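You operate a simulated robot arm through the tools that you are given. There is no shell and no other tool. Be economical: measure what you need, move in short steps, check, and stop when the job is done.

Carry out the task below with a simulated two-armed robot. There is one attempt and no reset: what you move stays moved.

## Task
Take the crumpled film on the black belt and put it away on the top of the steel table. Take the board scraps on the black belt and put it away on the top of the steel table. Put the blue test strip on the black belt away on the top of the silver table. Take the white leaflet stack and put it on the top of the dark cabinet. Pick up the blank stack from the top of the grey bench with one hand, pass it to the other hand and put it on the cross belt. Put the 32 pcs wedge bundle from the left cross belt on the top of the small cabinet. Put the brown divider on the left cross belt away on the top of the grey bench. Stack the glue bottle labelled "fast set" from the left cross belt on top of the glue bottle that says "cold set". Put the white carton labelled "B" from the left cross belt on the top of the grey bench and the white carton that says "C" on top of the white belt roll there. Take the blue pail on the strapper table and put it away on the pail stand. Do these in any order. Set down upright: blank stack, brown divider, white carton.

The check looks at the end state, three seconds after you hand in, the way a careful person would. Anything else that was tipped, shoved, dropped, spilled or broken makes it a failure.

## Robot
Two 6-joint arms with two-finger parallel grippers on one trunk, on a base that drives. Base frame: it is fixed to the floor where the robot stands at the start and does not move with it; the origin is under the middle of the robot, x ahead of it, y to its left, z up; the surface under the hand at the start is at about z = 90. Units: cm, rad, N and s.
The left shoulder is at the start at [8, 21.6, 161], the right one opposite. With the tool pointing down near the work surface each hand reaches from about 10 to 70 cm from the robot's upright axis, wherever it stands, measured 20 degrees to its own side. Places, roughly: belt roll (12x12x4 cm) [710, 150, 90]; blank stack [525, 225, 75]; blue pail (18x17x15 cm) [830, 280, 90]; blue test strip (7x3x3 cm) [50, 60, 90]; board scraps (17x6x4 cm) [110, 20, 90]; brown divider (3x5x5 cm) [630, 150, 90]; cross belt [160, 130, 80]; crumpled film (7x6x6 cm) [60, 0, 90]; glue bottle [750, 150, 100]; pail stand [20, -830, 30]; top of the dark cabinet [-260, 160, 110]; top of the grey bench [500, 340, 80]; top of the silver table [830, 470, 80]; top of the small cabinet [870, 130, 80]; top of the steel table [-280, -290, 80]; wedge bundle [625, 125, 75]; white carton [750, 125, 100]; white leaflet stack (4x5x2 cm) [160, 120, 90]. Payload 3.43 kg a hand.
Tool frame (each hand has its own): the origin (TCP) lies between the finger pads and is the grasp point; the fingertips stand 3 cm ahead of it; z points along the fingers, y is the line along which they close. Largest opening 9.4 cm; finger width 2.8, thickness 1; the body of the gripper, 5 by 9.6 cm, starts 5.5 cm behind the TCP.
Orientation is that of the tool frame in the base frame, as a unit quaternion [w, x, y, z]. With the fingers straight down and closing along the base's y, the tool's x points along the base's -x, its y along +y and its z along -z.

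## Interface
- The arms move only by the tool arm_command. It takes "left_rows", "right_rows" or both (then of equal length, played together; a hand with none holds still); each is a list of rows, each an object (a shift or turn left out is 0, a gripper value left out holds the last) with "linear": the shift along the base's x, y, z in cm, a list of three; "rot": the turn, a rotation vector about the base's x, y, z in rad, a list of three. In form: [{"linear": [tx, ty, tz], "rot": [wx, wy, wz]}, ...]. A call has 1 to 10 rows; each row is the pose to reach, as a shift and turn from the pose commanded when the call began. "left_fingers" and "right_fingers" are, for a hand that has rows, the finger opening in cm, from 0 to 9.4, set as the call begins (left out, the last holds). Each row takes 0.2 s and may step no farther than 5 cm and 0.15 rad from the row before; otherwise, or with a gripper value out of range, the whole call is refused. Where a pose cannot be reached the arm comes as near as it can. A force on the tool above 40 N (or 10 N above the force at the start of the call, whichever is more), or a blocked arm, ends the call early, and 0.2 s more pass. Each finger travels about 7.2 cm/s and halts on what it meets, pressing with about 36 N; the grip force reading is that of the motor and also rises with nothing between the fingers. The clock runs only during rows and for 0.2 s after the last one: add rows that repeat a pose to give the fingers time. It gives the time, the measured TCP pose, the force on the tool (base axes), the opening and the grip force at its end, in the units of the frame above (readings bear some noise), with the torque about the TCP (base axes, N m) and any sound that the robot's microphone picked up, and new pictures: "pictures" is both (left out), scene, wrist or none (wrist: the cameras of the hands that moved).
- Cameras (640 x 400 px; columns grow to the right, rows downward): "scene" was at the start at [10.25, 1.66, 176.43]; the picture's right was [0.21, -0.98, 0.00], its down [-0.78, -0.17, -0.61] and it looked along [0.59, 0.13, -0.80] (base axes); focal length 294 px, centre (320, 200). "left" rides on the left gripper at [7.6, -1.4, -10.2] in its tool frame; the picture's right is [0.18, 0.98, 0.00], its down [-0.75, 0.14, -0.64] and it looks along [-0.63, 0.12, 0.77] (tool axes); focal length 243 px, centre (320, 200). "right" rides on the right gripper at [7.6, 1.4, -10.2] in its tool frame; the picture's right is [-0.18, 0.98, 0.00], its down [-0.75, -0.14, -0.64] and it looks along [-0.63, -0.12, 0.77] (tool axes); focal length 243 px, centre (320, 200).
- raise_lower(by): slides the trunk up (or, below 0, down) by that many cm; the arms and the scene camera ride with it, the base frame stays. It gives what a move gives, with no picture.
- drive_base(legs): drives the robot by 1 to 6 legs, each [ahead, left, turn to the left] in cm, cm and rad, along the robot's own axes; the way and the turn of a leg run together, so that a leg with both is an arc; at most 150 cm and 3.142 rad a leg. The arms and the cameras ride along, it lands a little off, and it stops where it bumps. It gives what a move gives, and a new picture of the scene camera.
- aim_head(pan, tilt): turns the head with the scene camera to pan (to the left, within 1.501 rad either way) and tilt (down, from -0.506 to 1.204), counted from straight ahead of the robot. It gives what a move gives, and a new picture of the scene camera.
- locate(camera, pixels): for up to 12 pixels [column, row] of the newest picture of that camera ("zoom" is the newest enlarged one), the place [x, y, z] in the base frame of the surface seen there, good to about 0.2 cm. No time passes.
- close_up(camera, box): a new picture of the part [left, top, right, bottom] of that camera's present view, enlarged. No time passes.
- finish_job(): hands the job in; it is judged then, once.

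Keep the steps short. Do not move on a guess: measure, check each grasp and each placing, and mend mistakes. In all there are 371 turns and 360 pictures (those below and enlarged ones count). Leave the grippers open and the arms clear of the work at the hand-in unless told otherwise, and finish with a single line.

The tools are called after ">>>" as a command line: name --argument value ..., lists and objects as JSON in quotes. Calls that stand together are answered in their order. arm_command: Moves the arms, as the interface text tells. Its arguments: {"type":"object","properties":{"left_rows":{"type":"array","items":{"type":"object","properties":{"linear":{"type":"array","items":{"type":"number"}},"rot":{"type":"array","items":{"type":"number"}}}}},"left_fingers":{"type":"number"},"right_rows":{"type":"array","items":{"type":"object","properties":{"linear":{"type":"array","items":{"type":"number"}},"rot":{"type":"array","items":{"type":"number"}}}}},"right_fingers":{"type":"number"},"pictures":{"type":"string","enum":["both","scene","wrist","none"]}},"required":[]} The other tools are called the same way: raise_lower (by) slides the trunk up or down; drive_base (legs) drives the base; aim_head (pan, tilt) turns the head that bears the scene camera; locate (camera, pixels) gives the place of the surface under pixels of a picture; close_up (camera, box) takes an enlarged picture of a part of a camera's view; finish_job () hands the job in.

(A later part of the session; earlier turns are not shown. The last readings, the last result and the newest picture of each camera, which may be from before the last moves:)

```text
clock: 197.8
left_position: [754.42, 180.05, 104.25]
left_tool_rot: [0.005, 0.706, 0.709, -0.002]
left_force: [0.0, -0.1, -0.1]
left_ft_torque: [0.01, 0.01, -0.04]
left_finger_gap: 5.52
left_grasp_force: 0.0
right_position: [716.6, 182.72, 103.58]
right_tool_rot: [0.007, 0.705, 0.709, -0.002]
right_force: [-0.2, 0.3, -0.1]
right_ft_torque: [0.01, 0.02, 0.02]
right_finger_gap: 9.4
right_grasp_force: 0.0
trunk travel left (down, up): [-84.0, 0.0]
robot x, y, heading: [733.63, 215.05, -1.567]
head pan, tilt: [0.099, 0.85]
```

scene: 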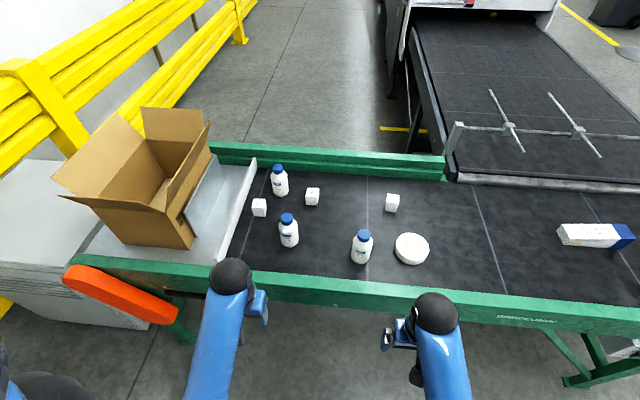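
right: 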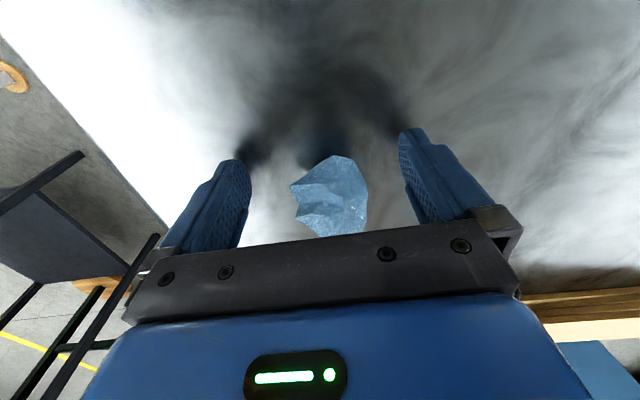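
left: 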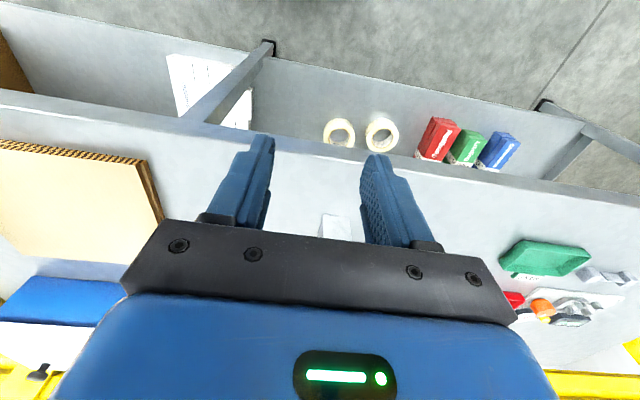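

>>> close_up --camera "scene" --box '[245, 155, 325, 205]'

>>> close_up --camera "scene" --box '[265, 205, 385, 275]'

>>> locate --camera "scene" --pixels '[[288, 217], [288, 238], [362, 232], [361, 255], [278, 168], [280, 185], [259, 203], [313, 191], [392, 198], [411, 243], [398, 240], [425, 250]]'

```text
8.00 times, centred on (285, 180) of scene
```

zoom: 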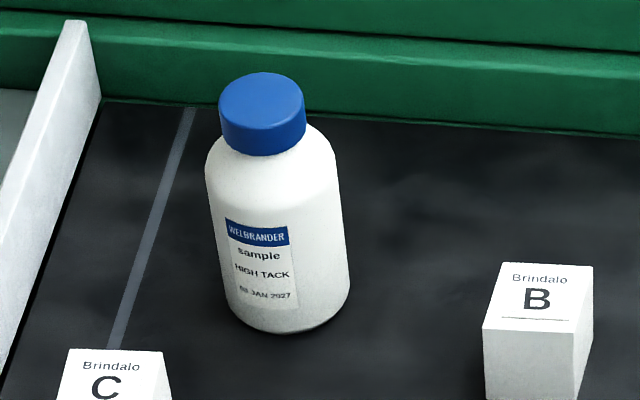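

```text
5.33 times, centred on (325, 240) of scene
```

zoom: 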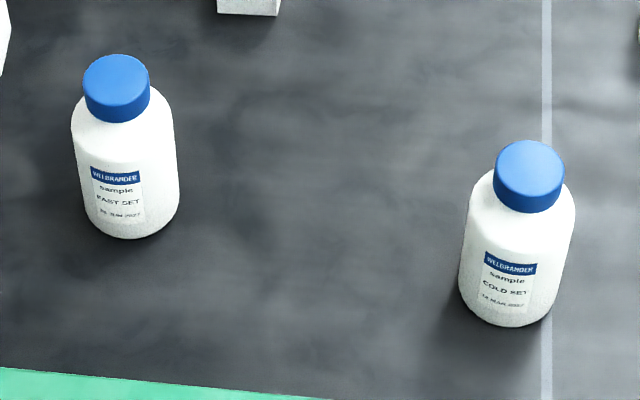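

```text
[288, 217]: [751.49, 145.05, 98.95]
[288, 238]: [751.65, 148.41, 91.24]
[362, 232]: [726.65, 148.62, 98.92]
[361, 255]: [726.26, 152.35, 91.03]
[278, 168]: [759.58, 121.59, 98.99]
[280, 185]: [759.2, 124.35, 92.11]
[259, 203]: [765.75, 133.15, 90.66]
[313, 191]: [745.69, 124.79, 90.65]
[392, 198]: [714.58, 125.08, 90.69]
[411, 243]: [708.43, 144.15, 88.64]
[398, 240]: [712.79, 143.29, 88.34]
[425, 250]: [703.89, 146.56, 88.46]
```

FAST SET is at (751.5,145.1), COLD SET at (726.6,148.6), cap tops z 98.95, so a bottle is 13.8 tall. I shift the base to reach both with the left hand.

>>> drive_base --legs '[[10, -8, -0.004]]'

>>> locate --camera "scene" --pixels '[[320, 200], [260, 230], [330, 250]]'

```text
clock: 199.1
left_position: [746.69, 170.4, 104.22]
left_tool_rot: [0.004, 0.707, 0.708, -0.005]
left_force: [0.1, 0.1, -0.1]
left_ft_torque: [-0.03, 0.07, 0.01]
left_finger_gap: 5.49
left_grasp_force: 0.1
right_position: [709.0, 173.18, 103.8]
right_tool_rot: [0.007, 0.707, 0.707, -0.004]
right_force: [0.4, 0.1, -0.4]
right_ft_torque: [-0.06, -0.01, 0.0]
right_finger_gap: 9.41
right_grasp_force: 0.1
trunk travel left (down, up): [-84.0, 0.0]
robot x, y, heading: [726.17, 205.14, -1.568]
head pan, tilt: [0.099, 0.85]
```

scene: 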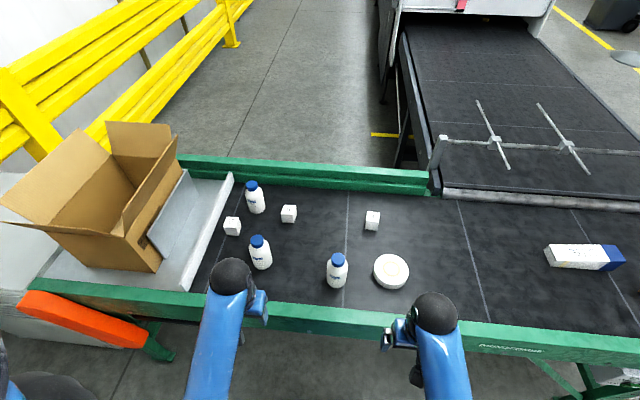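

```text
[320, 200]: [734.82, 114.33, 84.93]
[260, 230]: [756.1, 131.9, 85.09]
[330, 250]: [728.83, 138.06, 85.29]
```

>>> arm_command --left_rows '[{"linear": [1, -4.5, 1]}, {"linear": [2, -9, 1.5]}, {"linear": [3, -13.5, 1.5]}, {"linear": [4, -18, 1.5]}, {"linear": [4.8, -22, 1.5]}, {"linear": [4.8, -25.3, 1.5]}, {"linear": [4.8, -25.3, 1.5]}]' --left_fingers 9.4 --pictures "both"

```text
clock: 200.7
left_position: [751.3, 144.66, 105.57]
left_tool_rot: [0.005, 0.707, 0.707, -0.002]
left_force: [-0.9, 0.4, -0.6]
left_ft_torque: [0.0, 0.01, -0.01]
left_finger_gap: 9.38
left_grasp_force: 0.0
left hand out of reach, approached as far as the arm can: row 1, 2
right_position: [708.69, 172.8, 103.49]
right_tool_rot: [0.006, 0.707, 0.707, -0.003]
right_force: [0.0, -0.3, 0.1]
right_ft_torque: [-0.03, 0.01, 0.02]
right_finger_gap: 9.38
right_grasp_force: 0.0
trunk travel left (down, up): [-84.0, 0.0]
robot x, y, heading: [726.15, 205.24, -1.571]
head pan, tilt: [0.099, 0.85]
```

scene: 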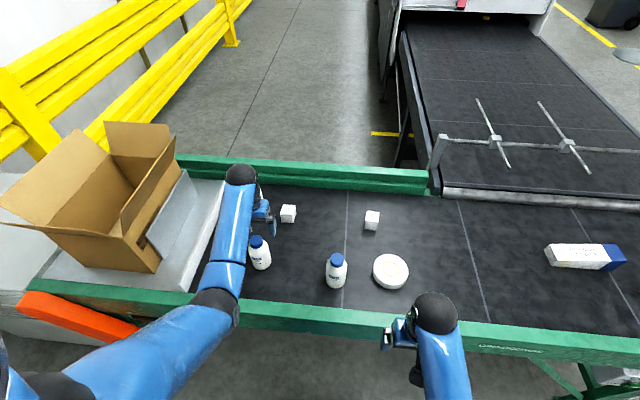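
left: 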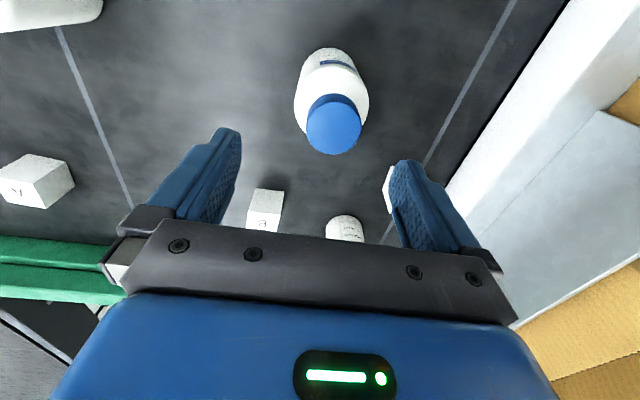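

>>> locate --camera "left" --pixels '[[333, 128], [335, 145], [310, 112], [360, 118], [330, 70], [333, 50]]'

```text
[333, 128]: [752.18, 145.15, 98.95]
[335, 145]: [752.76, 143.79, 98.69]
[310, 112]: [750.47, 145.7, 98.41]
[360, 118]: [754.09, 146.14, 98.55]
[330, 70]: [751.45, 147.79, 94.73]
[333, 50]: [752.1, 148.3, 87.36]
```

Cap centre is (752.0,145.2). I descend to z 94.2 around the body.

>>> arm_command --left_rows '[{"linear": [0.7, 0.5, -3]}, {"linear": [0.7, 0.5, -6]}, {"linear": [0.7, 0.5, -9]}, {"linear": [0.7, 0.5, -11.3]}, {"linear": [0.7, 0.5, -11.3]}]' --pictures "wrist"

```text
clock: 201.9
left_position: [752.03, 145.07, 94.27]
left_tool_rot: [0.004, 0.706, 0.708, -0.002]
left_force: [0.5, 0.0, -0.5]
left_ft_torque: [0.03, 0.03, -0.03]
left_finger_gap: 9.39
left_grasp_force: 0.0
right_position: [708.83, 172.88, 103.63]
right_tool_rot: [0.006, 0.706, 0.708, -0.002]
right_force: [-0.7, 0.0, 0.0]
right_ft_torque: [0.01, 0.02, -0.02]
right_finger_gap: 9.4
right_grasp_force: 0.1
trunk travel left (down, up): [-84.0, 0.0]
robot x, y, heading: [725.82, 205.57, -1.573]
head pan, tilt: [0.099, 0.85]
```

left: 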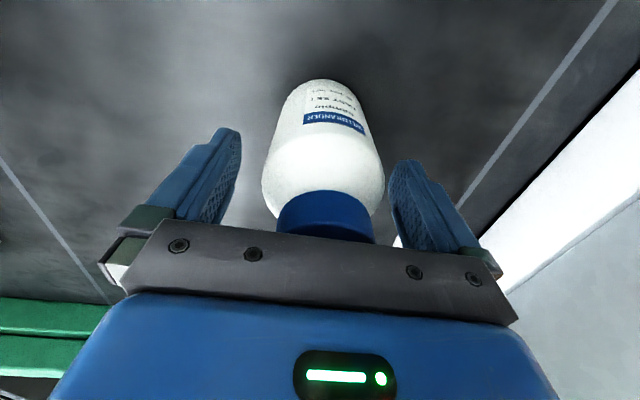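

>>> arm_command --left_rows '[{"linear": [0.3, 0, 0]}, {"linear": [0.3, 0, 0]}, {"linear": [0.3, 0, 0]}, {"linear": [0.3, 0, 0]}]' --left_fingers 4.5 --pictures "wrist"

```text
clock: 202.9
left_position: [752.31, 145.19, 94.34]
left_tool_rot: [0.005, 0.706, 0.708, -0.002]
left_force: [-2.3, 0.7, -0.3]
left_ft_torque: [0.0, 0.19, -0.02]
left_finger_gap: 6.64
left_grasp_force: 36.3
right_position: [708.64, 172.77, 103.52]
right_tool_rot: [0.006, 0.706, 0.708, -0.002]
right_force: [0.5, -0.9, 0.1]
right_ft_torque: [-0.03, 0.0, -0.04]
right_finger_gap: 9.4
right_grasp_force: 0.0
trunk travel left (down, up): [-84.0, 0.0]
robot x, y, heading: [725.85, 205.16, -1.57]
head pan, tilt: [0.099, 0.85]
```

left: 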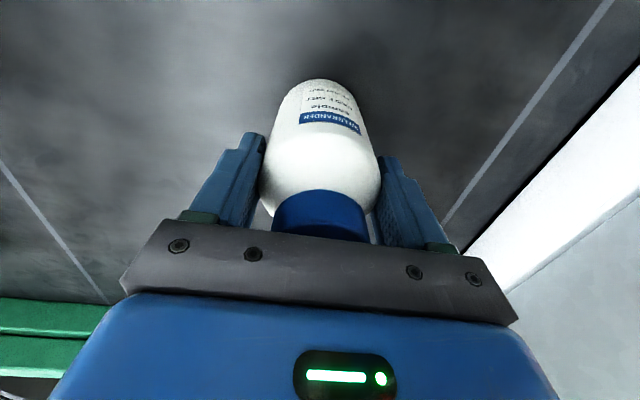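

Held at 6.64. Next I lift, and measure the cold-set cap precisely.

>>> arm_command --left_rows '[{"linear": [0, 0, 4]}, {"linear": [0, 0, 8]}, {"linear": [0, 0, 12]}, {"linear": [0, 0, 16.5]}]' --pictures "none"

>>> close_up --camera "scene" --box '[318, 245, 358, 270]'

```text
clock: 203.9
left_position: [752.39, 145.13, 110.93]
left_tool_rot: [0.004, 0.706, 0.708, -0.001]
left_force: [-0.1, 0.0, -2.6]
left_ft_torque: [0.03, 0.0, 0.01]
left_finger_gap: 6.65
left_grasp_force: 35.9
right_position: [708.72, 172.76, 103.6]
right_tool_rot: [0.006, 0.706, 0.708, -0.003]
right_force: [0.0, 0.6, -0.2]
right_ft_torque: [0.02, -0.03, 0.0]
right_finger_gap: 9.4
right_grasp_force: 0.0
trunk travel left (down, up): [-84.0, 0.0]
robot x, y, heading: [726.18, 205.4, -1.564]
head pan, tilt: [0.099, 0.85]
```

```text
16.00 times, centred on (338, 258) of scene
```

zoom: 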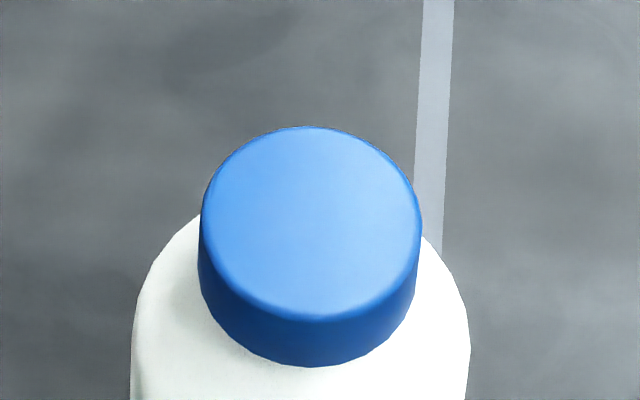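

>>> locate --camera "zoom" --pixels '[[312, 220], [208, 215], [416, 230], [310, 130], [312, 308], [240, 160], [385, 160], [240, 285], [385, 285]]'

```text
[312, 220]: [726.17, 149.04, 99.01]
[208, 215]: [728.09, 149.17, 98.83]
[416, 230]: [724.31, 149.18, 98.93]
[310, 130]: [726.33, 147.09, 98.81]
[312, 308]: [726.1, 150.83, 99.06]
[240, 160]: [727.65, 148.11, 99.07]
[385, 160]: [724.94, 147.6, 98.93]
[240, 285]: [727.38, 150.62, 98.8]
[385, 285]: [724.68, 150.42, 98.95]
```

Cap centre is (726.2,149.05), top 98.95. I carry the bottle over it, staying about 3 cm above.

>>> arm_command --left_rows '[{"linear": [-4, 0.6, 0.5]}, {"linear": [-8, 1.2, 0.5]}, {"linear": [-12, 1.8, 0.5]}, {"linear": [-16, 2.4, 0.5]}, {"linear": [-20, 3, 0.5]}, {"linear": [-23.5, 3.5, 0.5]}, {"linear": [-26.15, 3.9, 0.5]}, {"linear": [-26.15, 3.9, 0.5]}, {"linear": [-26.15, 3.9, 0.5]}]' --pictures "both"

```text
clock: 205.9
left_position: [726.09, 149.08, 111.36]
left_tool_rot: [0.004, 0.707, 0.707, -0.001]
left_force: [0.4, -0.1, -3.6]
left_ft_torque: [0.04, -0.01, 0.0]
left_finger_gap: 6.63
left_grasp_force: 35.6
left hand out of reach, approached as far as the arm can: row 1, 2, 3, 4, 5
right_position: [708.74, 172.72, 103.47]
right_tool_rot: [0.006, 0.706, 0.708, -0.003]
right_force: [-0.7, -0.2, 0.7]
right_ft_torque: [-0.02, 0.01, -0.02]
right_finger_gap: 9.41
right_grasp_force: 0.0
trunk travel left (down, up): [-84.0, 0.0]
robot x, y, heading: [726.2, 205.2, -1.563]
head pan, tilt: [0.099, 0.85]
```

scene: 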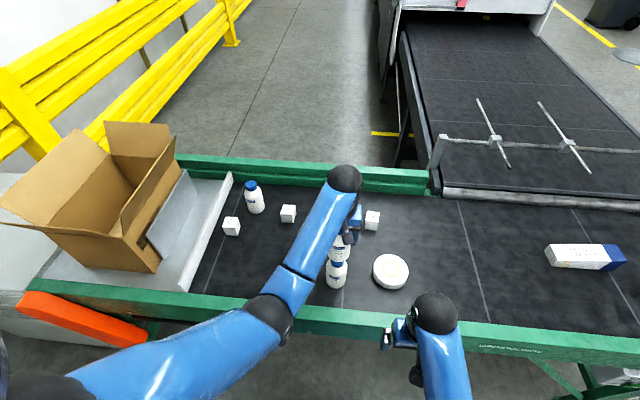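
left: 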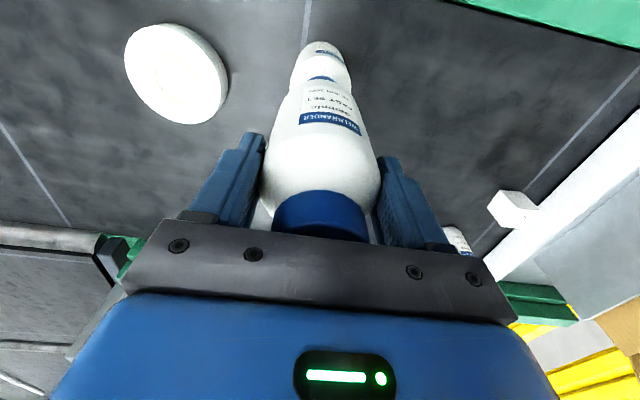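

>>> arm_command --left_rows '[{"linear": [0.1, 0, -1]}, {"linear": [0.1, 0, -2]}, {"linear": [0.1, 0, -2.5]}]' --pictures "none"

>>> close_up --camera "scene" --box '[310, 215, 390, 295]'

>>> close_up --camera "left" --box '[240, 30, 400, 150]'

```text
clock: 206.7
left_position: [726.21, 149.07, 108.82]
left_tool_rot: [0.005, 0.706, 0.708, -0.001]
left_force: [-0.3, 0.8, -3.3]
left_ft_torque: [0.0, 0.02, -0.02]
left_finger_gap: 6.64
left_grasp_force: 35.7
right_position: [708.71, 172.84, 103.56]
right_tool_rot: [0.006, 0.707, 0.708, -0.003]
right_force: [0.1, 0.6, 0.1]
right_ft_torque: [-0.04, 0.03, 0.0]
right_finger_gap: 9.4
right_grasp_force: 0.2
trunk travel left (down, up): [-84.0, 0.0]
robot x, y, heading: [726.02, 204.94, -1.57]
head pan, tilt: [0.099, 0.85]
```

```text
5.00 times, centred on (350, 255) of scene
```

zoom: 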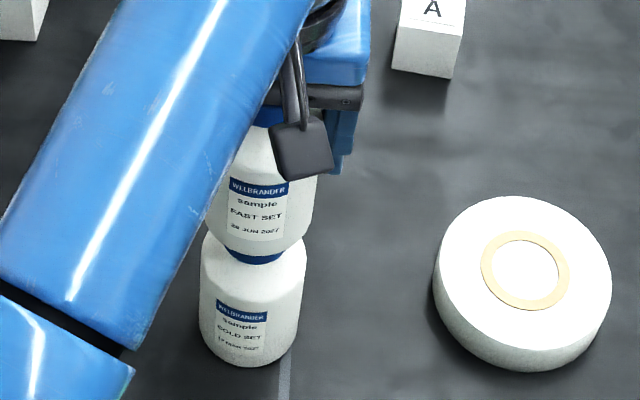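

```text
3.33 times, centred on (320, 90) of left
```

zoom: 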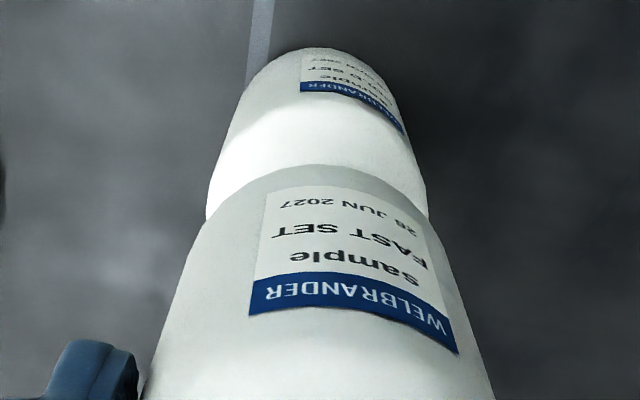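

Aligned. I lower gently to contact.

>>> arm_command --left_rows '[{"linear": [0, 0, -0.3]}, {"linear": [0, 0, -0.5]}, {"linear": [0, 0, -0.7]}]' --pictures "none"

```text
clock: 207.5
left_position: [726.24, 149.14, 108.2]
left_tool_rot: [0.004, 0.707, 0.707, -0.001]
left_force: [0.4, -0.1, -1.3]
left_ft_torque: [-0.03, 0.0, 0.01]
left_finger_gap: 6.65
left_grasp_force: 35.7
right_position: [708.62, 172.76, 103.6]
right_tool_rot: [0.007, 0.706, 0.708, -0.002]
right_force: [-0.6, 0.1, 0.3]
right_ft_torque: [-0.03, 0.02, 0.02]
right_finger_gap: 9.41
right_grasp_force: 0.0
trunk travel left (down, up): [-84.0, 0.0]
robot x, y, heading: [726.12, 205.07, -1.569]
head pan, tilt: [0.099, 0.85]
```

>>> arm_command --left_rows '[{"linear": [0, 0, -0.1]}, {"linear": [0, 0, -0.15]}]' --pictures "none"

```text
clock: 208.1
left_position: [726.32, 149.18, 108.14]
left_tool_rot: [0.005, 0.707, 0.707, -0.004]
left_force: [1.0, -0.5, 10.3]
left_ft_torque: [0.11, -0.24, -0.04]
left_finger_gap: 6.65
left_grasp_force: 36.3
right_position: [708.79, 172.79, 103.53]
right_tool_rot: [0.007, 0.707, 0.708, -0.004]
right_force: [0.4, -0.5, 0.1]
right_ft_torque: [0.0, -0.01, -0.01]
right_finger_gap: 9.39
right_grasp_force: 0.1
trunk travel left (down, up): [-84.0, 0.0]
robot x, y, heading: [725.98, 205.08, -1.567]
head pan, tilt: [0.099, 0.85]
```

Contact (10 N). I back off 0.1 and open symmetrically.

>>> arm_command --left_rows '[{"linear": [0, 0, 0.12]}, {"linear": [0, 0, 0.12]}, {"linear": [0, 0, 0.12]}, {"linear": [0, 0, 0.12]}]' --left_fingers 9.4 --pictures "both"

```text
clock: 209.1
left_position: [726.18, 148.99, 108.2]
left_tool_rot: [0.004, 0.706, 0.708, -0.001]
left_force: [0.9, 0.3, 0.1]
left_ft_torque: [0.01, -0.02, -0.04]
left_finger_gap: 9.36
left_grasp_force: 0.0
right_position: [708.72, 172.72, 103.58]
right_tool_rot: [0.006, 0.706, 0.708, -0.003]
right_force: [0.2, 0.1, -0.2]
right_ft_torque: [-0.02, 0.01, 0.0]
right_finger_gap: 9.4
right_grasp_force: 0.1
trunk travel left (down, up): [-84.0, 0.0]
robot x, y, heading: [726.06, 205.55, -1.572]
head pan, tilt: [0.099, 0.85]
```

scene: 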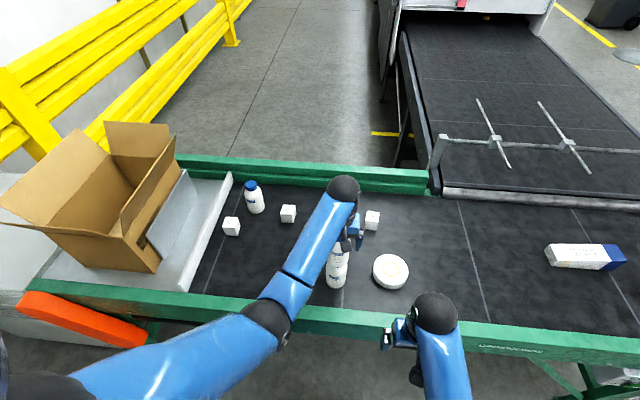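
left: 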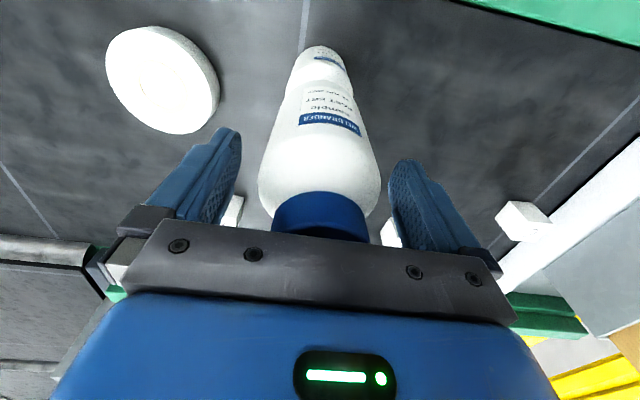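

It stands. To avoid the reach limit upward, I slide the hand straight away (-y) with fingers straddling, then sideways and back.

>>> arm_command --left_rows '[{"linear": [0, 0, 0.3]}, {"linear": [0, -2, 0.4]}, {"linear": [0, -4, 0.4]}, {"linear": [0, -6, 0.4]}, {"linear": [0, -8.5, 0.4]}, {"linear": [4, -9, 0.4]}, {"linear": [8.5, -9, 0.4]}, {"linear": [13, -9, 0.4]}, {"linear": [17, -6, 0.4]}]' --pictures "both"

```text
clock: 211.1
left_position: [743.54, 143.26, 108.67]
left_tool_rot: [0.004, 0.706, 0.708, -0.003]
left_force: [-0.8, 0.0, -0.5]
left_ft_torque: [-0.03, 0.0, 0.03]
left_finger_gap: 9.41
left_grasp_force: 0.0
right_position: [708.68, 172.81, 103.66]
right_tool_rot: [0.006, 0.706, 0.708, -0.004]
right_force: [0.1, -0.2, -0.7]
right_ft_torque: [0.0, 0.0, 0.0]
right_finger_gap: 9.39
right_grasp_force: 0.1
trunk travel left (down, up): [-84.0, 0.0]
robot x, y, heading: [725.95, 205.15, -1.568]
head pan, tilt: [0.099, 0.85]
```

scene: 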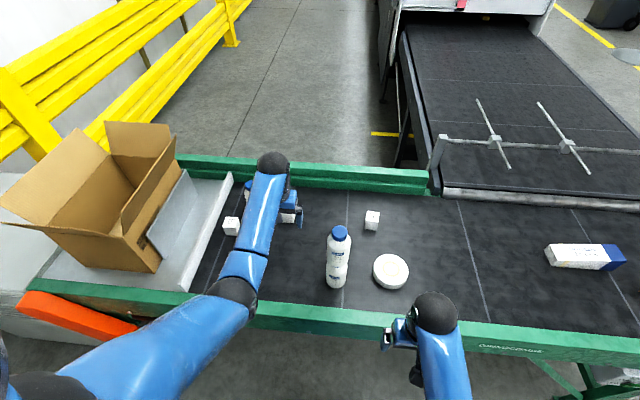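
left: 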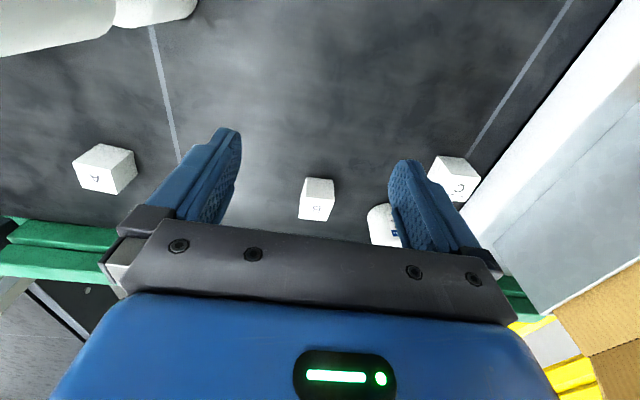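

The stack stands straight. Next is carton C at (765.7,133.2). I move the right hand aside, then drive a bit closer and to the left.

>>> arm_command --right_rows '[{"linear": [-4, 0, 0]}, {"linear": [-8, 0, 0]}, {"linear": [-12, 0, 0]}, {"linear": [-16, 0, 0]}]' --pictures "none"

>>> drive_base --legs '[[0, 16, 0], [10, 0, 0]]'

```text
clock: 212.1
left_position: [743.3, 142.98, 108.46]
left_tool_rot: [0.004, 0.707, 0.708, -0.001]
left_force: [0.9, 0.7, 0.2]
left_ft_torque: [-0.01, 0.02, 0.02]
left_finger_gap: 9.38
left_grasp_force: 0.1
right_position: [692.57, 172.68, 103.55]
right_tool_rot: [0.005, 0.707, 0.707, -0.002]
right_force: [0.6, 0.4, 0.0]
right_ft_torque: [-0.01, -0.02, 0.01]
right_finger_gap: 9.37
right_grasp_force: 0.0
trunk travel left (down, up): [-84.0, 0.0]
robot x, y, heading: [726.06, 205.74, -1.569]
head pan, tilt: [0.099, 0.85]
```

```text
clock: 214.3
left_position: [759.08, 134.28, 109.16]
left_tool_rot: [0.007, 0.707, 0.707, -0.003]
left_force: [0.0, 1.0, 0.2]
left_ft_torque: [-0.05, -0.03, 0.01]
left_finger_gap: 9.42
left_grasp_force: 0.0
right_position: [708.51, 164.03, 103.92]
right_tool_rot: [0.009, 0.707, 0.707, -0.005]
right_force: [-1.0, 0.4, 0.4]
right_ft_torque: [-0.06, -0.03, 0.03]
right_finger_gap: 9.39
right_grasp_force: 0.0
trunk travel left (down, up): [-84.0, 0.0]
robot x, y, heading: [742.09, 195.4, -1.573]
head pan, tilt: [0.099, 0.85]
```

scene: 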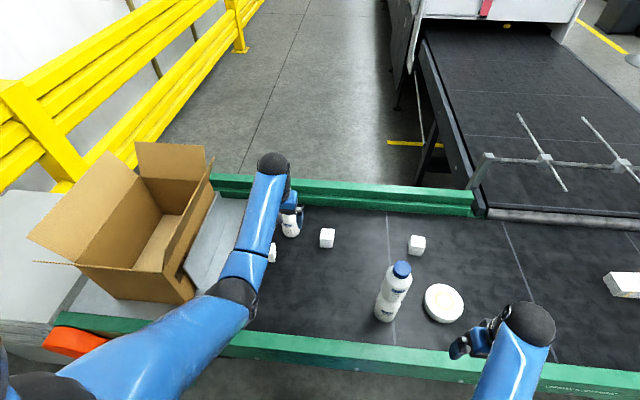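

>>> arm_command --left_rows '[{"linear": [3.3, -0.5, -2]}, {"linear": [6.6, -1, -5]}, {"linear": [6.6, -1, -7]}]' --pictures "wrist"

```text
clock: 215.1
left_position: [765.83, 132.4, 101.56]
left_tool_rot: [0.004, 0.708, 0.707, -0.002]
left_force: [0.0, -0.1, 1.2]
left_ft_torque: [-0.01, -0.02, -0.01]
left_finger_gap: 9.41
left_grasp_force: 0.0
right_position: [708.62, 163.44, 103.63]
right_tool_rot: [0.007, 0.707, 0.707, -0.003]
right_force: [0.1, -0.3, -0.4]
right_ft_torque: [0.01, 0.04, 0.01]
right_finger_gap: 9.37
right_grasp_force: 0.0
trunk travel left (down, up): [-84.0, 0.0]
robot x, y, heading: [741.95, 195.62, -1.572]
head pan, tilt: [0.099, 0.85]
```

left: 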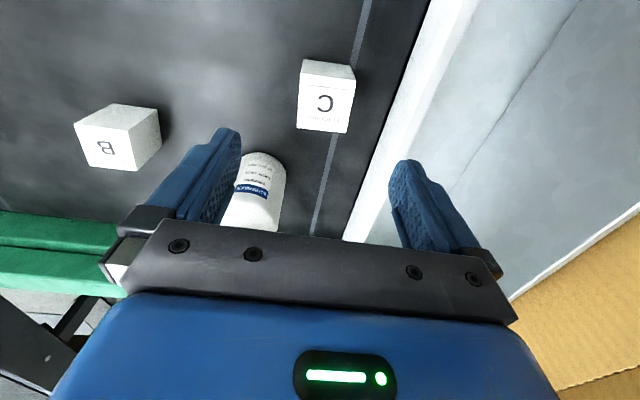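

>>> locate --camera "left" --pixels '[[303, 82], [354, 86], [347, 132], [297, 127], [325, 105], [305, 60], [350, 66], [400, 95], [420, 100], [250, 165], [380, 150]]'

```text
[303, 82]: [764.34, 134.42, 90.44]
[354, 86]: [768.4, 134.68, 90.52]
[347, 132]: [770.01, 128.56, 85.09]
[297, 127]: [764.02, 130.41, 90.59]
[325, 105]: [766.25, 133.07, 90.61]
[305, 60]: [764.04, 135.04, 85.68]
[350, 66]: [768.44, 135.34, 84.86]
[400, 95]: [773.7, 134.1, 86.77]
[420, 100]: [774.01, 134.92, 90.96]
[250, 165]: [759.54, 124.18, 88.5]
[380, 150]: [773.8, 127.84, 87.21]
```

Carton C centre is (766.2,132.5), 4.3 wide. I open to 7 (guide at x 773.5) and descend to z 88.7.

>>> arm_command --left_rows '[{"linear": [0.4, 0.1, -2]}, {"linear": [0.4, 0.1, -5]}, {"linear": [0.4, 0.1, -8]}, {"linear": [0.4, 0.1, -11]}, {"linear": [0.4, 0.1, -12.9]}]' --left_fingers 7 --pictures "wrist"

>>> arm_command --left_rows '[{}, {}, {}]' --left_fingers 3.0 --pictures "wrist"

```text
clock: 216.3
left_position: [766.22, 132.98, 89.1]
left_tool_rot: [0.005, 0.707, 0.707, -0.002]
left_force: [1.3, 0.0, 0.2]
left_ft_torque: [0.01, -0.01, 0.0]
left_finger_gap: 7.0
left_grasp_force: 0.1
left hand out of reach, approached as far as the arm can: row 5
right_position: [708.65, 163.29, 103.51]
right_tool_rot: [0.006, 0.707, 0.708, -0.002]
right_force: [-0.4, 0.5, 0.3]
right_ft_torque: [0.04, 0.0, 0.0]
right_finger_gap: 9.42
right_grasp_force: 0.1
trunk travel left (down, up): [-84.0, 0.0]
robot x, y, heading: [741.98, 195.72, -1.574]
head pan, tilt: [0.099, 0.85]
```

left: 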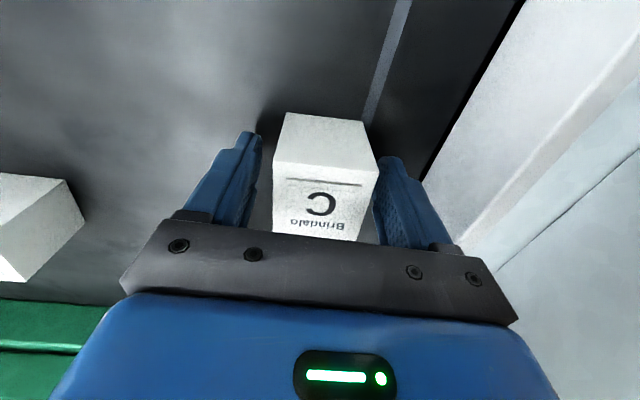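

```text
clock: 217.1
left_position: [766.2, 132.97, 89.07]
left_tool_rot: [0.004, 0.707, 0.707, -0.002]
left_force: [-0.4, -0.3, 2.5]
left_ft_torque: [-0.04, -0.06, -0.02]
left_finger_gap: 4.89
left_grasp_force: 36.1
right_position: [708.69, 163.23, 103.62]
right_tool_rot: [0.006, 0.707, 0.707, -0.003]
right_force: [0.1, -0.6, 0.1]
right_ft_torque: [-0.03, -0.03, 0.03]
right_finger_gap: 9.39
right_grasp_force: 0.0
trunk travel left (down, up): [-84.0, 0.0]
robot x, y, heading: [741.65, 195.63, -1.57]
head pan, tilt: [0.099, 0.85]
```

left: 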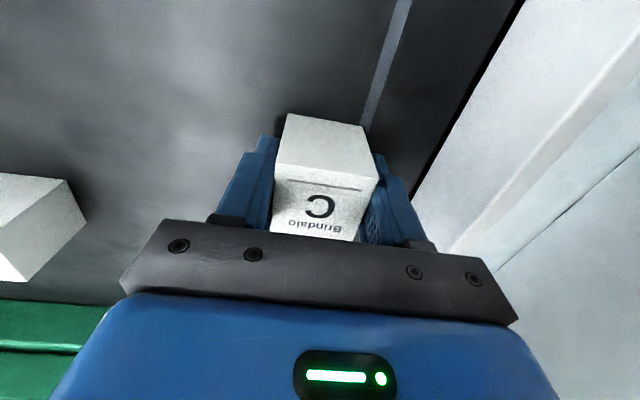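

Carton C is held (4.89). I lift it, then back the base up before going around the bottle stack.

>>> arm_command --left_rows '[{"linear": [0, 0, 4]}, {"linear": [0, 0, 8]}, {"linear": [0, 0, 12]}, {"linear": [0, 2, 16]}, {"linear": [0, 4, 18]}]' --pictures "none"

>>> drive_base --legs '[[-45, 0, 0.002], [0, -58, 0]]'

```text
clock: 218.3
left_position: [766.25, 137.19, 107.11]
left_tool_rot: [0.004, 0.707, 0.707, -0.001]
left_force: [-1.0, -0.7, -0.9]
left_ft_torque: [-0.02, 0.03, 0.01]
left_finger_gap: 4.87
left_grasp_force: 36.0
right_position: [708.6, 163.49, 103.68]
right_tool_rot: [0.007, 0.707, 0.707, -0.003]
right_force: [0.4, -0.6, 0.0]
right_ft_torque: [0.04, -0.03, 0.01]
right_finger_gap: 9.41
right_grasp_force: 0.1
trunk travel left (down, up): [-84.0, 0.0]
robot x, y, heading: [742.52, 195.78, -1.57]
head pan, tilt: [0.099, 0.85]
```

```text
clock: 223.9
left_position: [708.4, 181.95, 106.98]
left_tool_rot: [0.003, 0.707, 0.707, -0.002]
left_force: [0.4, 0.4, 0.3]
left_ft_torque: [0.0, 0.01, 0.01]
left_finger_gap: 4.9
left_grasp_force: 36.1
right_position: [650.79, 208.13, 103.6]
right_tool_rot: [0.006, 0.707, 0.707, -0.003]
right_force: [1.0, 0.7, -0.8]
right_ft_torque: [0.02, 0.02, -0.02]
right_finger_gap: 9.38
right_grasp_force: 0.1
trunk travel left (down, up): [-84.0, 0.0]
robot x, y, heading: [684.09, 240.64, -1.569]
head pan, tilt: [0.099, 0.85]
```

scene: 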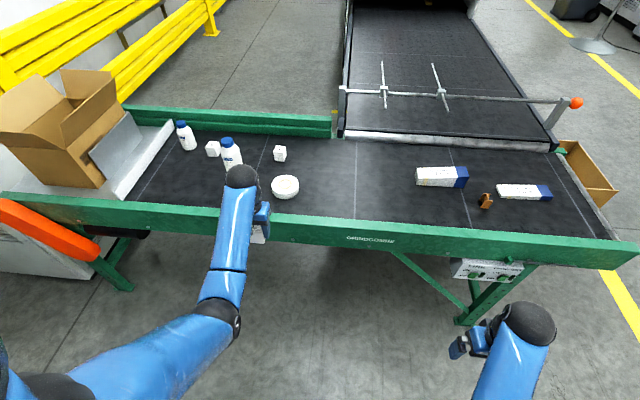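

Good. I measure the roll precisely.

>>> close_up --camera "scene" --box '[260, 165, 310, 205]'

>>> locate --camera "zoom" --pixels '[[320, 200], [200, 200], [440, 200], [320, 140], [320, 260]]'

```text
10.00 times, centred on (285, 185) of scene
```

zoom: 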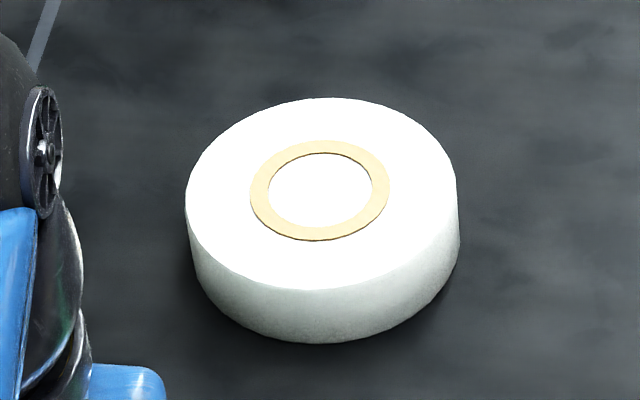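

```text
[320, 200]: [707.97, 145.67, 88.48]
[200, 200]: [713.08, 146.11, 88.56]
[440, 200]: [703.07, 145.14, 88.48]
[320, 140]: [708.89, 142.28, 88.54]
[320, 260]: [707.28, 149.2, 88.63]
```

Roll centre (708.1,145.1), top 88.55. I drive forward 35.

>>> drive_base --legs '[[35, 0, 0]]'

```text
clock: 226.2
left_position: [708.23, 147.11, 107.08]
left_tool_rot: [0.005, 0.708, 0.706, -0.002]
left_force: [0.2, 0.0, -0.2]
left_ft_torque: [0.0, 0.01, -0.02]
left_finger_gap: 4.92
left_grasp_force: 36.4
right_position: [650.6, 173.31, 103.71]
right_tool_rot: [0.007, 0.708, 0.706, -0.004]
right_force: [-0.4, 0.3, 0.2]
right_ft_torque: [0.03, 0.01, 0.01]
right_finger_gap: 9.4
right_grasp_force: 0.0
trunk travel left (down, up): [-84.0, 0.0]
robot x, y, heading: [684.14, 205.44, -1.575]
head pan, tilt: [0.099, 0.85]
```

scene: 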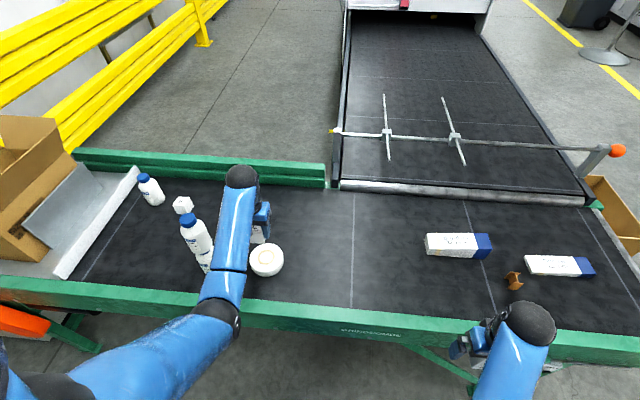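

>>> arm_command --left_rows '[{"linear": [0, -1.6, -4]}, {"linear": [0, -1.6, -8]}, {"linear": [0, -1.6, -11]}, {"linear": [0, -1.6, -13]}]' --pictures "wrist"

```text
clock: 227.2
left_position: [708.07, 145.12, 93.9]
left_tool_rot: [0.004, 0.708, 0.706, -0.001]
left_force: [0.6, -0.4, -0.6]
left_ft_torque: [0.0, 0.01, -0.04]
left_finger_gap: 4.89
left_grasp_force: 36.2
right_position: [650.6, 173.04, 103.31]
right_tool_rot: [0.004, 0.708, 0.706, -0.002]
right_force: [0.1, 0.2, 0.4]
right_ft_torque: [0.02, 0.01, 0.0]
right_finger_gap: 9.42
right_grasp_force: 0.2
trunk travel left (down, up): [-84.0, 0.0]
robot x, y, heading: [684.18, 205.26, -1.574]
head pan, tilt: [0.099, 0.85]
```

left: 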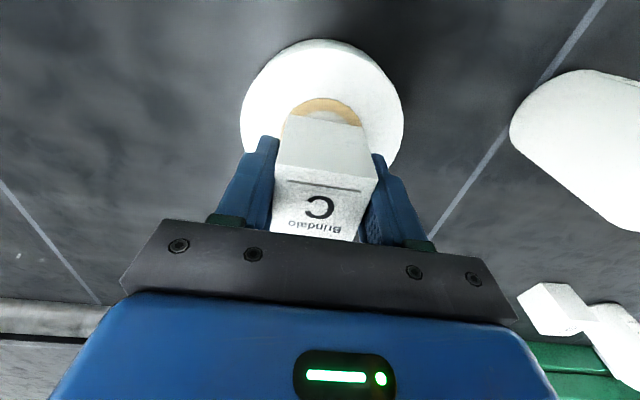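

Centred on the roll. I lower to contact.

>>> arm_command --left_rows '[{"linear": [0, 0.3, -0.7]}, {"linear": [0, 0.3, -1.2]}, {"linear": [0, 0.3, -1.4]}]' --pictures "none"

```text
clock: 227.9
left_position: [708.18, 145.5, 92.49]
left_tool_rot: [0.004, 0.707, 0.707, -0.002]
left_force: [0.3, -0.1, -0.6]
left_ft_torque: [0.04, 0.02, -0.06]
left_finger_gap: 4.89
left_grasp_force: 35.6
right_position: [650.62, 173.09, 103.47]
right_tool_rot: [0.006, 0.708, 0.706, -0.001]
right_force: [0.1, -0.6, 0.0]
right_ft_torque: [-0.01, -0.01, 0.0]
right_finger_gap: 9.43
right_grasp_force: 0.2
trunk travel left (down, up): [-84.0, 0.0]
robot x, y, heading: [683.85, 205.42, -1.569]
head pan, tilt: [0.099, 0.85]
```

>>> arm_command --left_rows '[{"linear": [0, 0, -0.15]}, {"linear": [0, 0, -0.3]}]' --pictures "none"

```text
clock: 228.6
left_position: [708.11, 145.51, 92.43]
left_tool_rot: [0.004, 0.708, 0.707, -0.003]
left_force: [0.2, 0.8, 7.1]
left_ft_torque: [-0.02, 0.05, 0.0]
left_finger_gap: 4.89
left_grasp_force: 36.0
right_position: [650.52, 173.19, 103.58]
right_tool_rot: [0.006, 0.708, 0.706, -0.003]
right_force: [1.0, 0.5, -0.2]
right_ft_torque: [0.0, 0.04, 0.01]
right_finger_gap: 9.39
right_grasp_force: 0.0
trunk travel left (down, up): [-84.0, 0.0]
robot x, y, heading: [684.0, 205.5, -1.565]
head pan, tilt: [0.099, 0.85]
```

Contact. I open, then lift and look.

>>> arm_command --left_rows '[{"linear": [0, 0, 0.1]}, {"linear": [0, 0, 0.1]}, {"linear": [0, 0, 0.1]}]' --left_fingers 7.5 --pictures "none"

>>> arm_command --left_rows '[{"linear": [0, 0, 3]}, {"linear": [0, 0, 6]}, {"linear": [0, 0, 10]}, {"linear": [0, 0, 14]}]' --pictures "both"

```text
clock: 229.3
left_position: [708.02, 145.5, 92.41]
left_tool_rot: [0.003, 0.708, 0.707, -0.003]
left_force: [0.4, -0.1, -0.4]
left_ft_torque: [-0.02, -0.03, -0.01]
left_finger_gap: 7.47
left_grasp_force: 0.0
right_position: [650.56, 173.13, 103.55]
right_tool_rot: [0.006, 0.707, 0.707, -0.002]
right_force: [-1.3, 0.9, 0.6]
right_ft_torque: [0.0, 0.05, 0.01]
right_finger_gap: 9.4
right_grasp_force: 0.0
trunk travel left (down, up): [-84.0, 0.0]
robot x, y, heading: [683.94, 205.24, -1.577]
head pan, tilt: [0.099, 0.85]
```

```text
clock: 230.3
left_position: [708.1, 145.57, 106.41]
left_tool_rot: [0.003, 0.708, 0.706, -0.001]
left_force: [0.1, 0.8, -0.2]
left_ft_torque: [-0.03, -0.03, -0.03]
left_finger_gap: 7.52
left_grasp_force: 0.0
right_position: [650.52, 173.15, 103.63]
right_tool_rot: [0.006, 0.708, 0.706, -0.003]
right_force: [0.2, 0.4, 0.5]
right_ft_torque: [-0.02, -0.04, -0.01]
right_finger_gap: 9.43
right_grasp_force: 0.1
trunk travel left (down, up): [-84.0, 0.0]
robot x, y, heading: [683.79, 205.3, -1.569]
head pan, tilt: [0.099, 0.85]
```

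scene: 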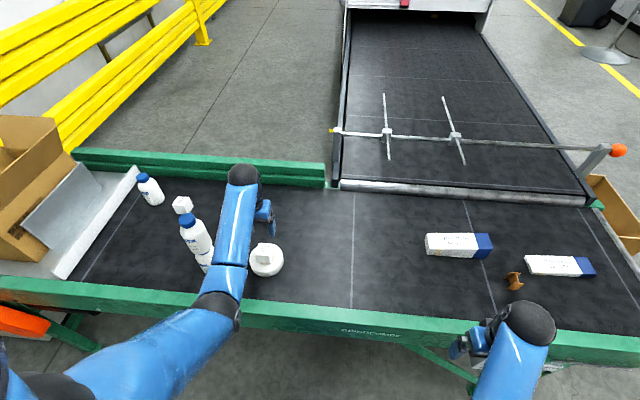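
left: 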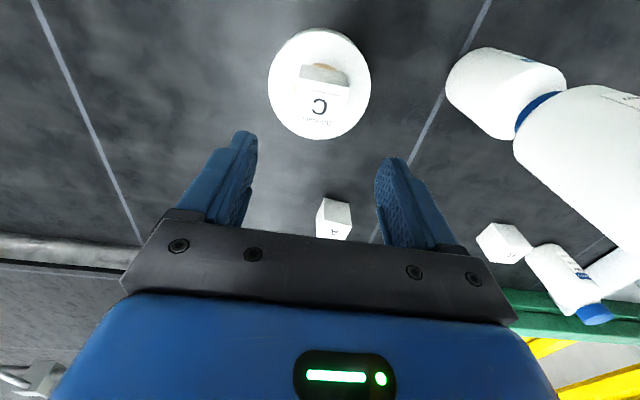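

C stands on the roll. Carton B lies farther in, so I need a lower trunk for reach. I back up first, extend the left hand, and tuck the right hand low.

>>> drive_base --legs '[[-50, 0, 0], [0, 42, 0]]'

>>> raise_lower --by -25

```text
clock: 235.4
left_position: [749.76, 195.06, 106.4]
left_tool_rot: [0.005, 0.708, 0.706, 0.0]
left_force: [-0.9, 0.2, -0.1]
left_ft_torque: [-0.01, 0.03, 0.0]
left_finger_gap: 7.52
left_grasp_force: 0.0
right_position: [692.0, 222.78, 103.47]
right_tool_rot: [0.006, 0.708, 0.706, -0.002]
right_force: [0.0, 0.5, 0.6]
right_ft_torque: [0.01, -0.02, -0.01]
right_finger_gap: 9.43
right_grasp_force: 0.0
trunk travel left (down, up): [-84.0, 0.0]
robot x, y, heading: [725.77, 254.72, -1.576]
head pan, tilt: [0.099, 0.85]
```

scene: 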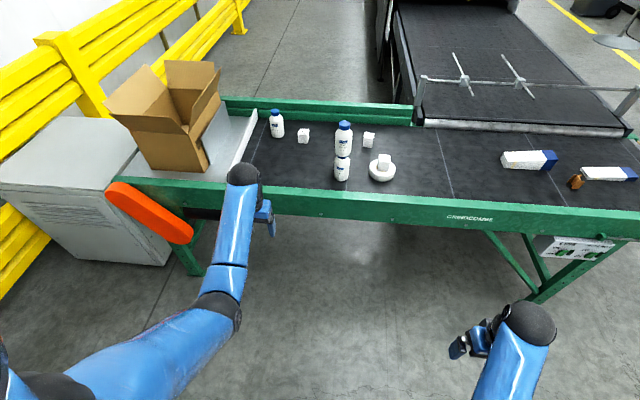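

```text
clock: 238.0
left_position: [749.76, 195.15, 81.46]
left_tool_rot: [0.004, 0.708, 0.706, -0.001]
left_force: [0.2, -0.1, -0.5]
left_ft_torque: [0.0, 0.0, -0.01]
left_finger_gap: 7.48
left_grasp_force: 0.1
right_position: [692.4, 222.68, 78.66]
right_tool_rot: [0.007, 0.709, 0.706, -0.003]
right_force: [0.0, -0.8, 0.5]
right_ft_torque: [-0.01, 0.0, 0.02]
right_finger_gap: 9.39
right_grasp_force: 0.1
trunk travel left (down, up): [-59.0, 25.0]
robot x, y, heading: [726.31, 255.19, -1.574]
head pan, tilt: [0.099, 0.85]
```

>>> arm_command --left_rows '[{"linear": [0, -2, 4]}, {"linear": [0, -4, 8]}, {"linear": [0, -6, 12]}, {"linear": [0, -7, 16]}, {"linear": [0, -8, 20]}, {"linear": [0, -8, 24]}]' --right_rows '[{"linear": [0, 1, -3]}, {"linear": [0, 3, -6]}, {"linear": [0, 5, -9]}, {"linear": [0, 7, -11]}, {"linear": [0, 9, -13]}, {"linear": [0, 9, -13]}]' --left_fingers 8 --pictures "none"

```text
clock: 239.6
left_position: [750.05, 182.18, 103.95]
left_tool_rot: [0.003, 0.707, 0.707, -0.002]
left_force: [0.3, 0.4, -0.3]
left_ft_torque: [0.02, 0.02, 0.03]
left_finger_gap: 7.99
left_grasp_force: 0.1
left hand out of reach, approached as far as the arm can: row 3, 4, 5, 6
right_position: [690.64, 224.53, 68.46]
right_tool_rot: [0.016, 0.66, 0.748, -0.06]
right_force: [-0.4, -0.3, 0.2]
right_ft_torque: [0.01, 0.0, 0.03]
right_finger_gap: 9.42
right_grasp_force: 0.0
trunk travel left (down, up): [-59.0, 25.0]
robot x, y, heading: [725.94, 254.87, -1.577]
head pan, tilt: [0.099, 0.85]
stopped in row 6 (right hand): the arm was blocked; the commanded pose is now the measured one
```

The right hand twisted slightly against my body. I straighten it a little forward before driving.

>>> arm_command --right_rows '[{"linear": [0, -2, 3], "rot": [0.05, -0.03, -0.06]}, {"linear": [0, -3, 6], "rot": [0.107, -0.062, -0.127]}, {"linear": [0, -3, 8], "rot": [0.107, -0.062, -0.127]}]' --pictures "none"

>>> drive_base --legs '[[40, -4.5, 0], [14, 0, 0]]'

```text
clock: 240.4
left_position: [750.02, 182.36, 103.7]
left_tool_rot: [0.004, 0.708, 0.706, -0.001]
left_force: [-0.6, -0.9, 0.0]
left_ft_torque: [-0.03, -0.03, -0.01]
left_finger_gap: 7.99
left_grasp_force: 0.0
right_position: [690.83, 221.95, 76.09]
right_tool_rot: [0.0, 0.71, 0.704, 0.003]
right_force: [0.6, -0.9, 0.0]
right_ft_torque: [0.01, -0.01, 0.0]
right_finger_gap: 9.4
right_grasp_force: 0.1
trunk travel left (down, up): [-59.0, 25.0]
robot x, y, heading: [725.73, 254.53, -1.572]
head pan, tilt: [0.099, 0.85]
```

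```text
clock: 243.9
left_position: [744.87, 128.19, 103.52]
left_tool_rot: [0.003, 0.71, 0.704, -0.001]
left_force: [0.2, -0.6, -0.2]
left_ft_torque: [-0.02, -0.01, -0.03]
left_finger_gap: 8.03
left_grasp_force: 0.1
right_position: [685.79, 168.6, 75.99]
right_tool_rot: [-0.003, 0.712, 0.702, 0.006]
right_force: [-0.1, -0.1, -0.1]
right_ft_torque: [0.01, -0.01, 0.0]
right_finger_gap: 9.38
right_grasp_force: 0.0
trunk travel left (down, up): [-59.0, 25.0]
robot x, y, heading: [721.01, 200.92, -1.576]
head pan, tilt: [0.099, 0.85]
stopped in leg 2: the force on the tool passed its limit at 49 N (the readings are from after the stop); the commanded pose is now the measured one
```

scene: 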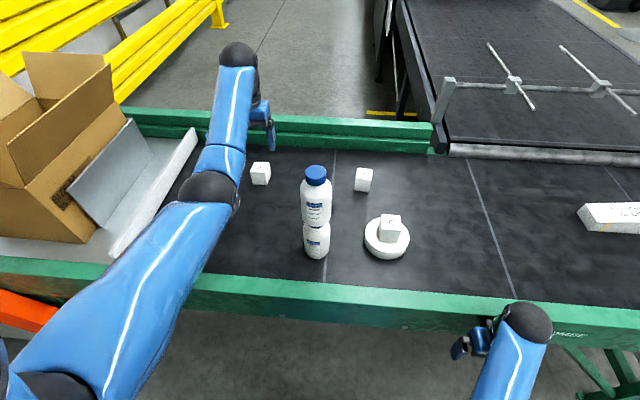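

A tool touched something (likely the right hand on the belt frame). I check both wrist views.

>>> close_up --camera "left" --box '[0, 0, 640, 400]'

>>> close_up --camera "right" --box '[0, 0, 640, 400]'

```text
1.00 times, centred on (320, 200) of left (not enlarged: the box is as wide or as high as the picture)
```

zoom: 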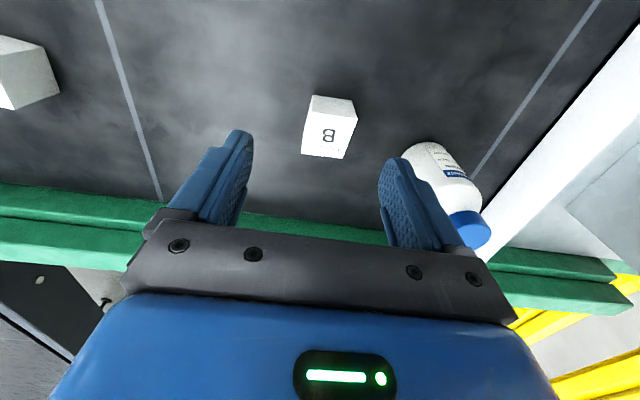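

```text
1.00 times, centred on (320, 200) of right (not enlarged: the box is as wide or as high as the picture)
```

zoom: 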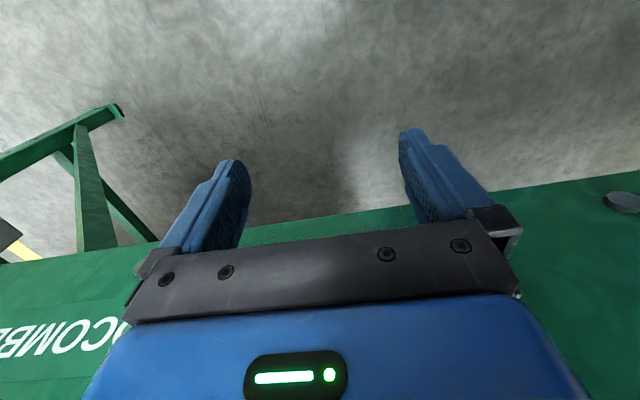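

Only the right hand touched the fixed frame. I measure B.

>>> locate --camera "left" --pixels '[[308, 117], [357, 119], [345, 158], [302, 154], [330, 136], [315, 97], [352, 101], [425, 170]]'

```text
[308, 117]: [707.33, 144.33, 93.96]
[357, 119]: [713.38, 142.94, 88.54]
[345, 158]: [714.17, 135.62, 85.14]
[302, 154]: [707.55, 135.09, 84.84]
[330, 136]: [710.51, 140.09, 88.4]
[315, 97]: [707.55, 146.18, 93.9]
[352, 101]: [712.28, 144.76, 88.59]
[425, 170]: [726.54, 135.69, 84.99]
```

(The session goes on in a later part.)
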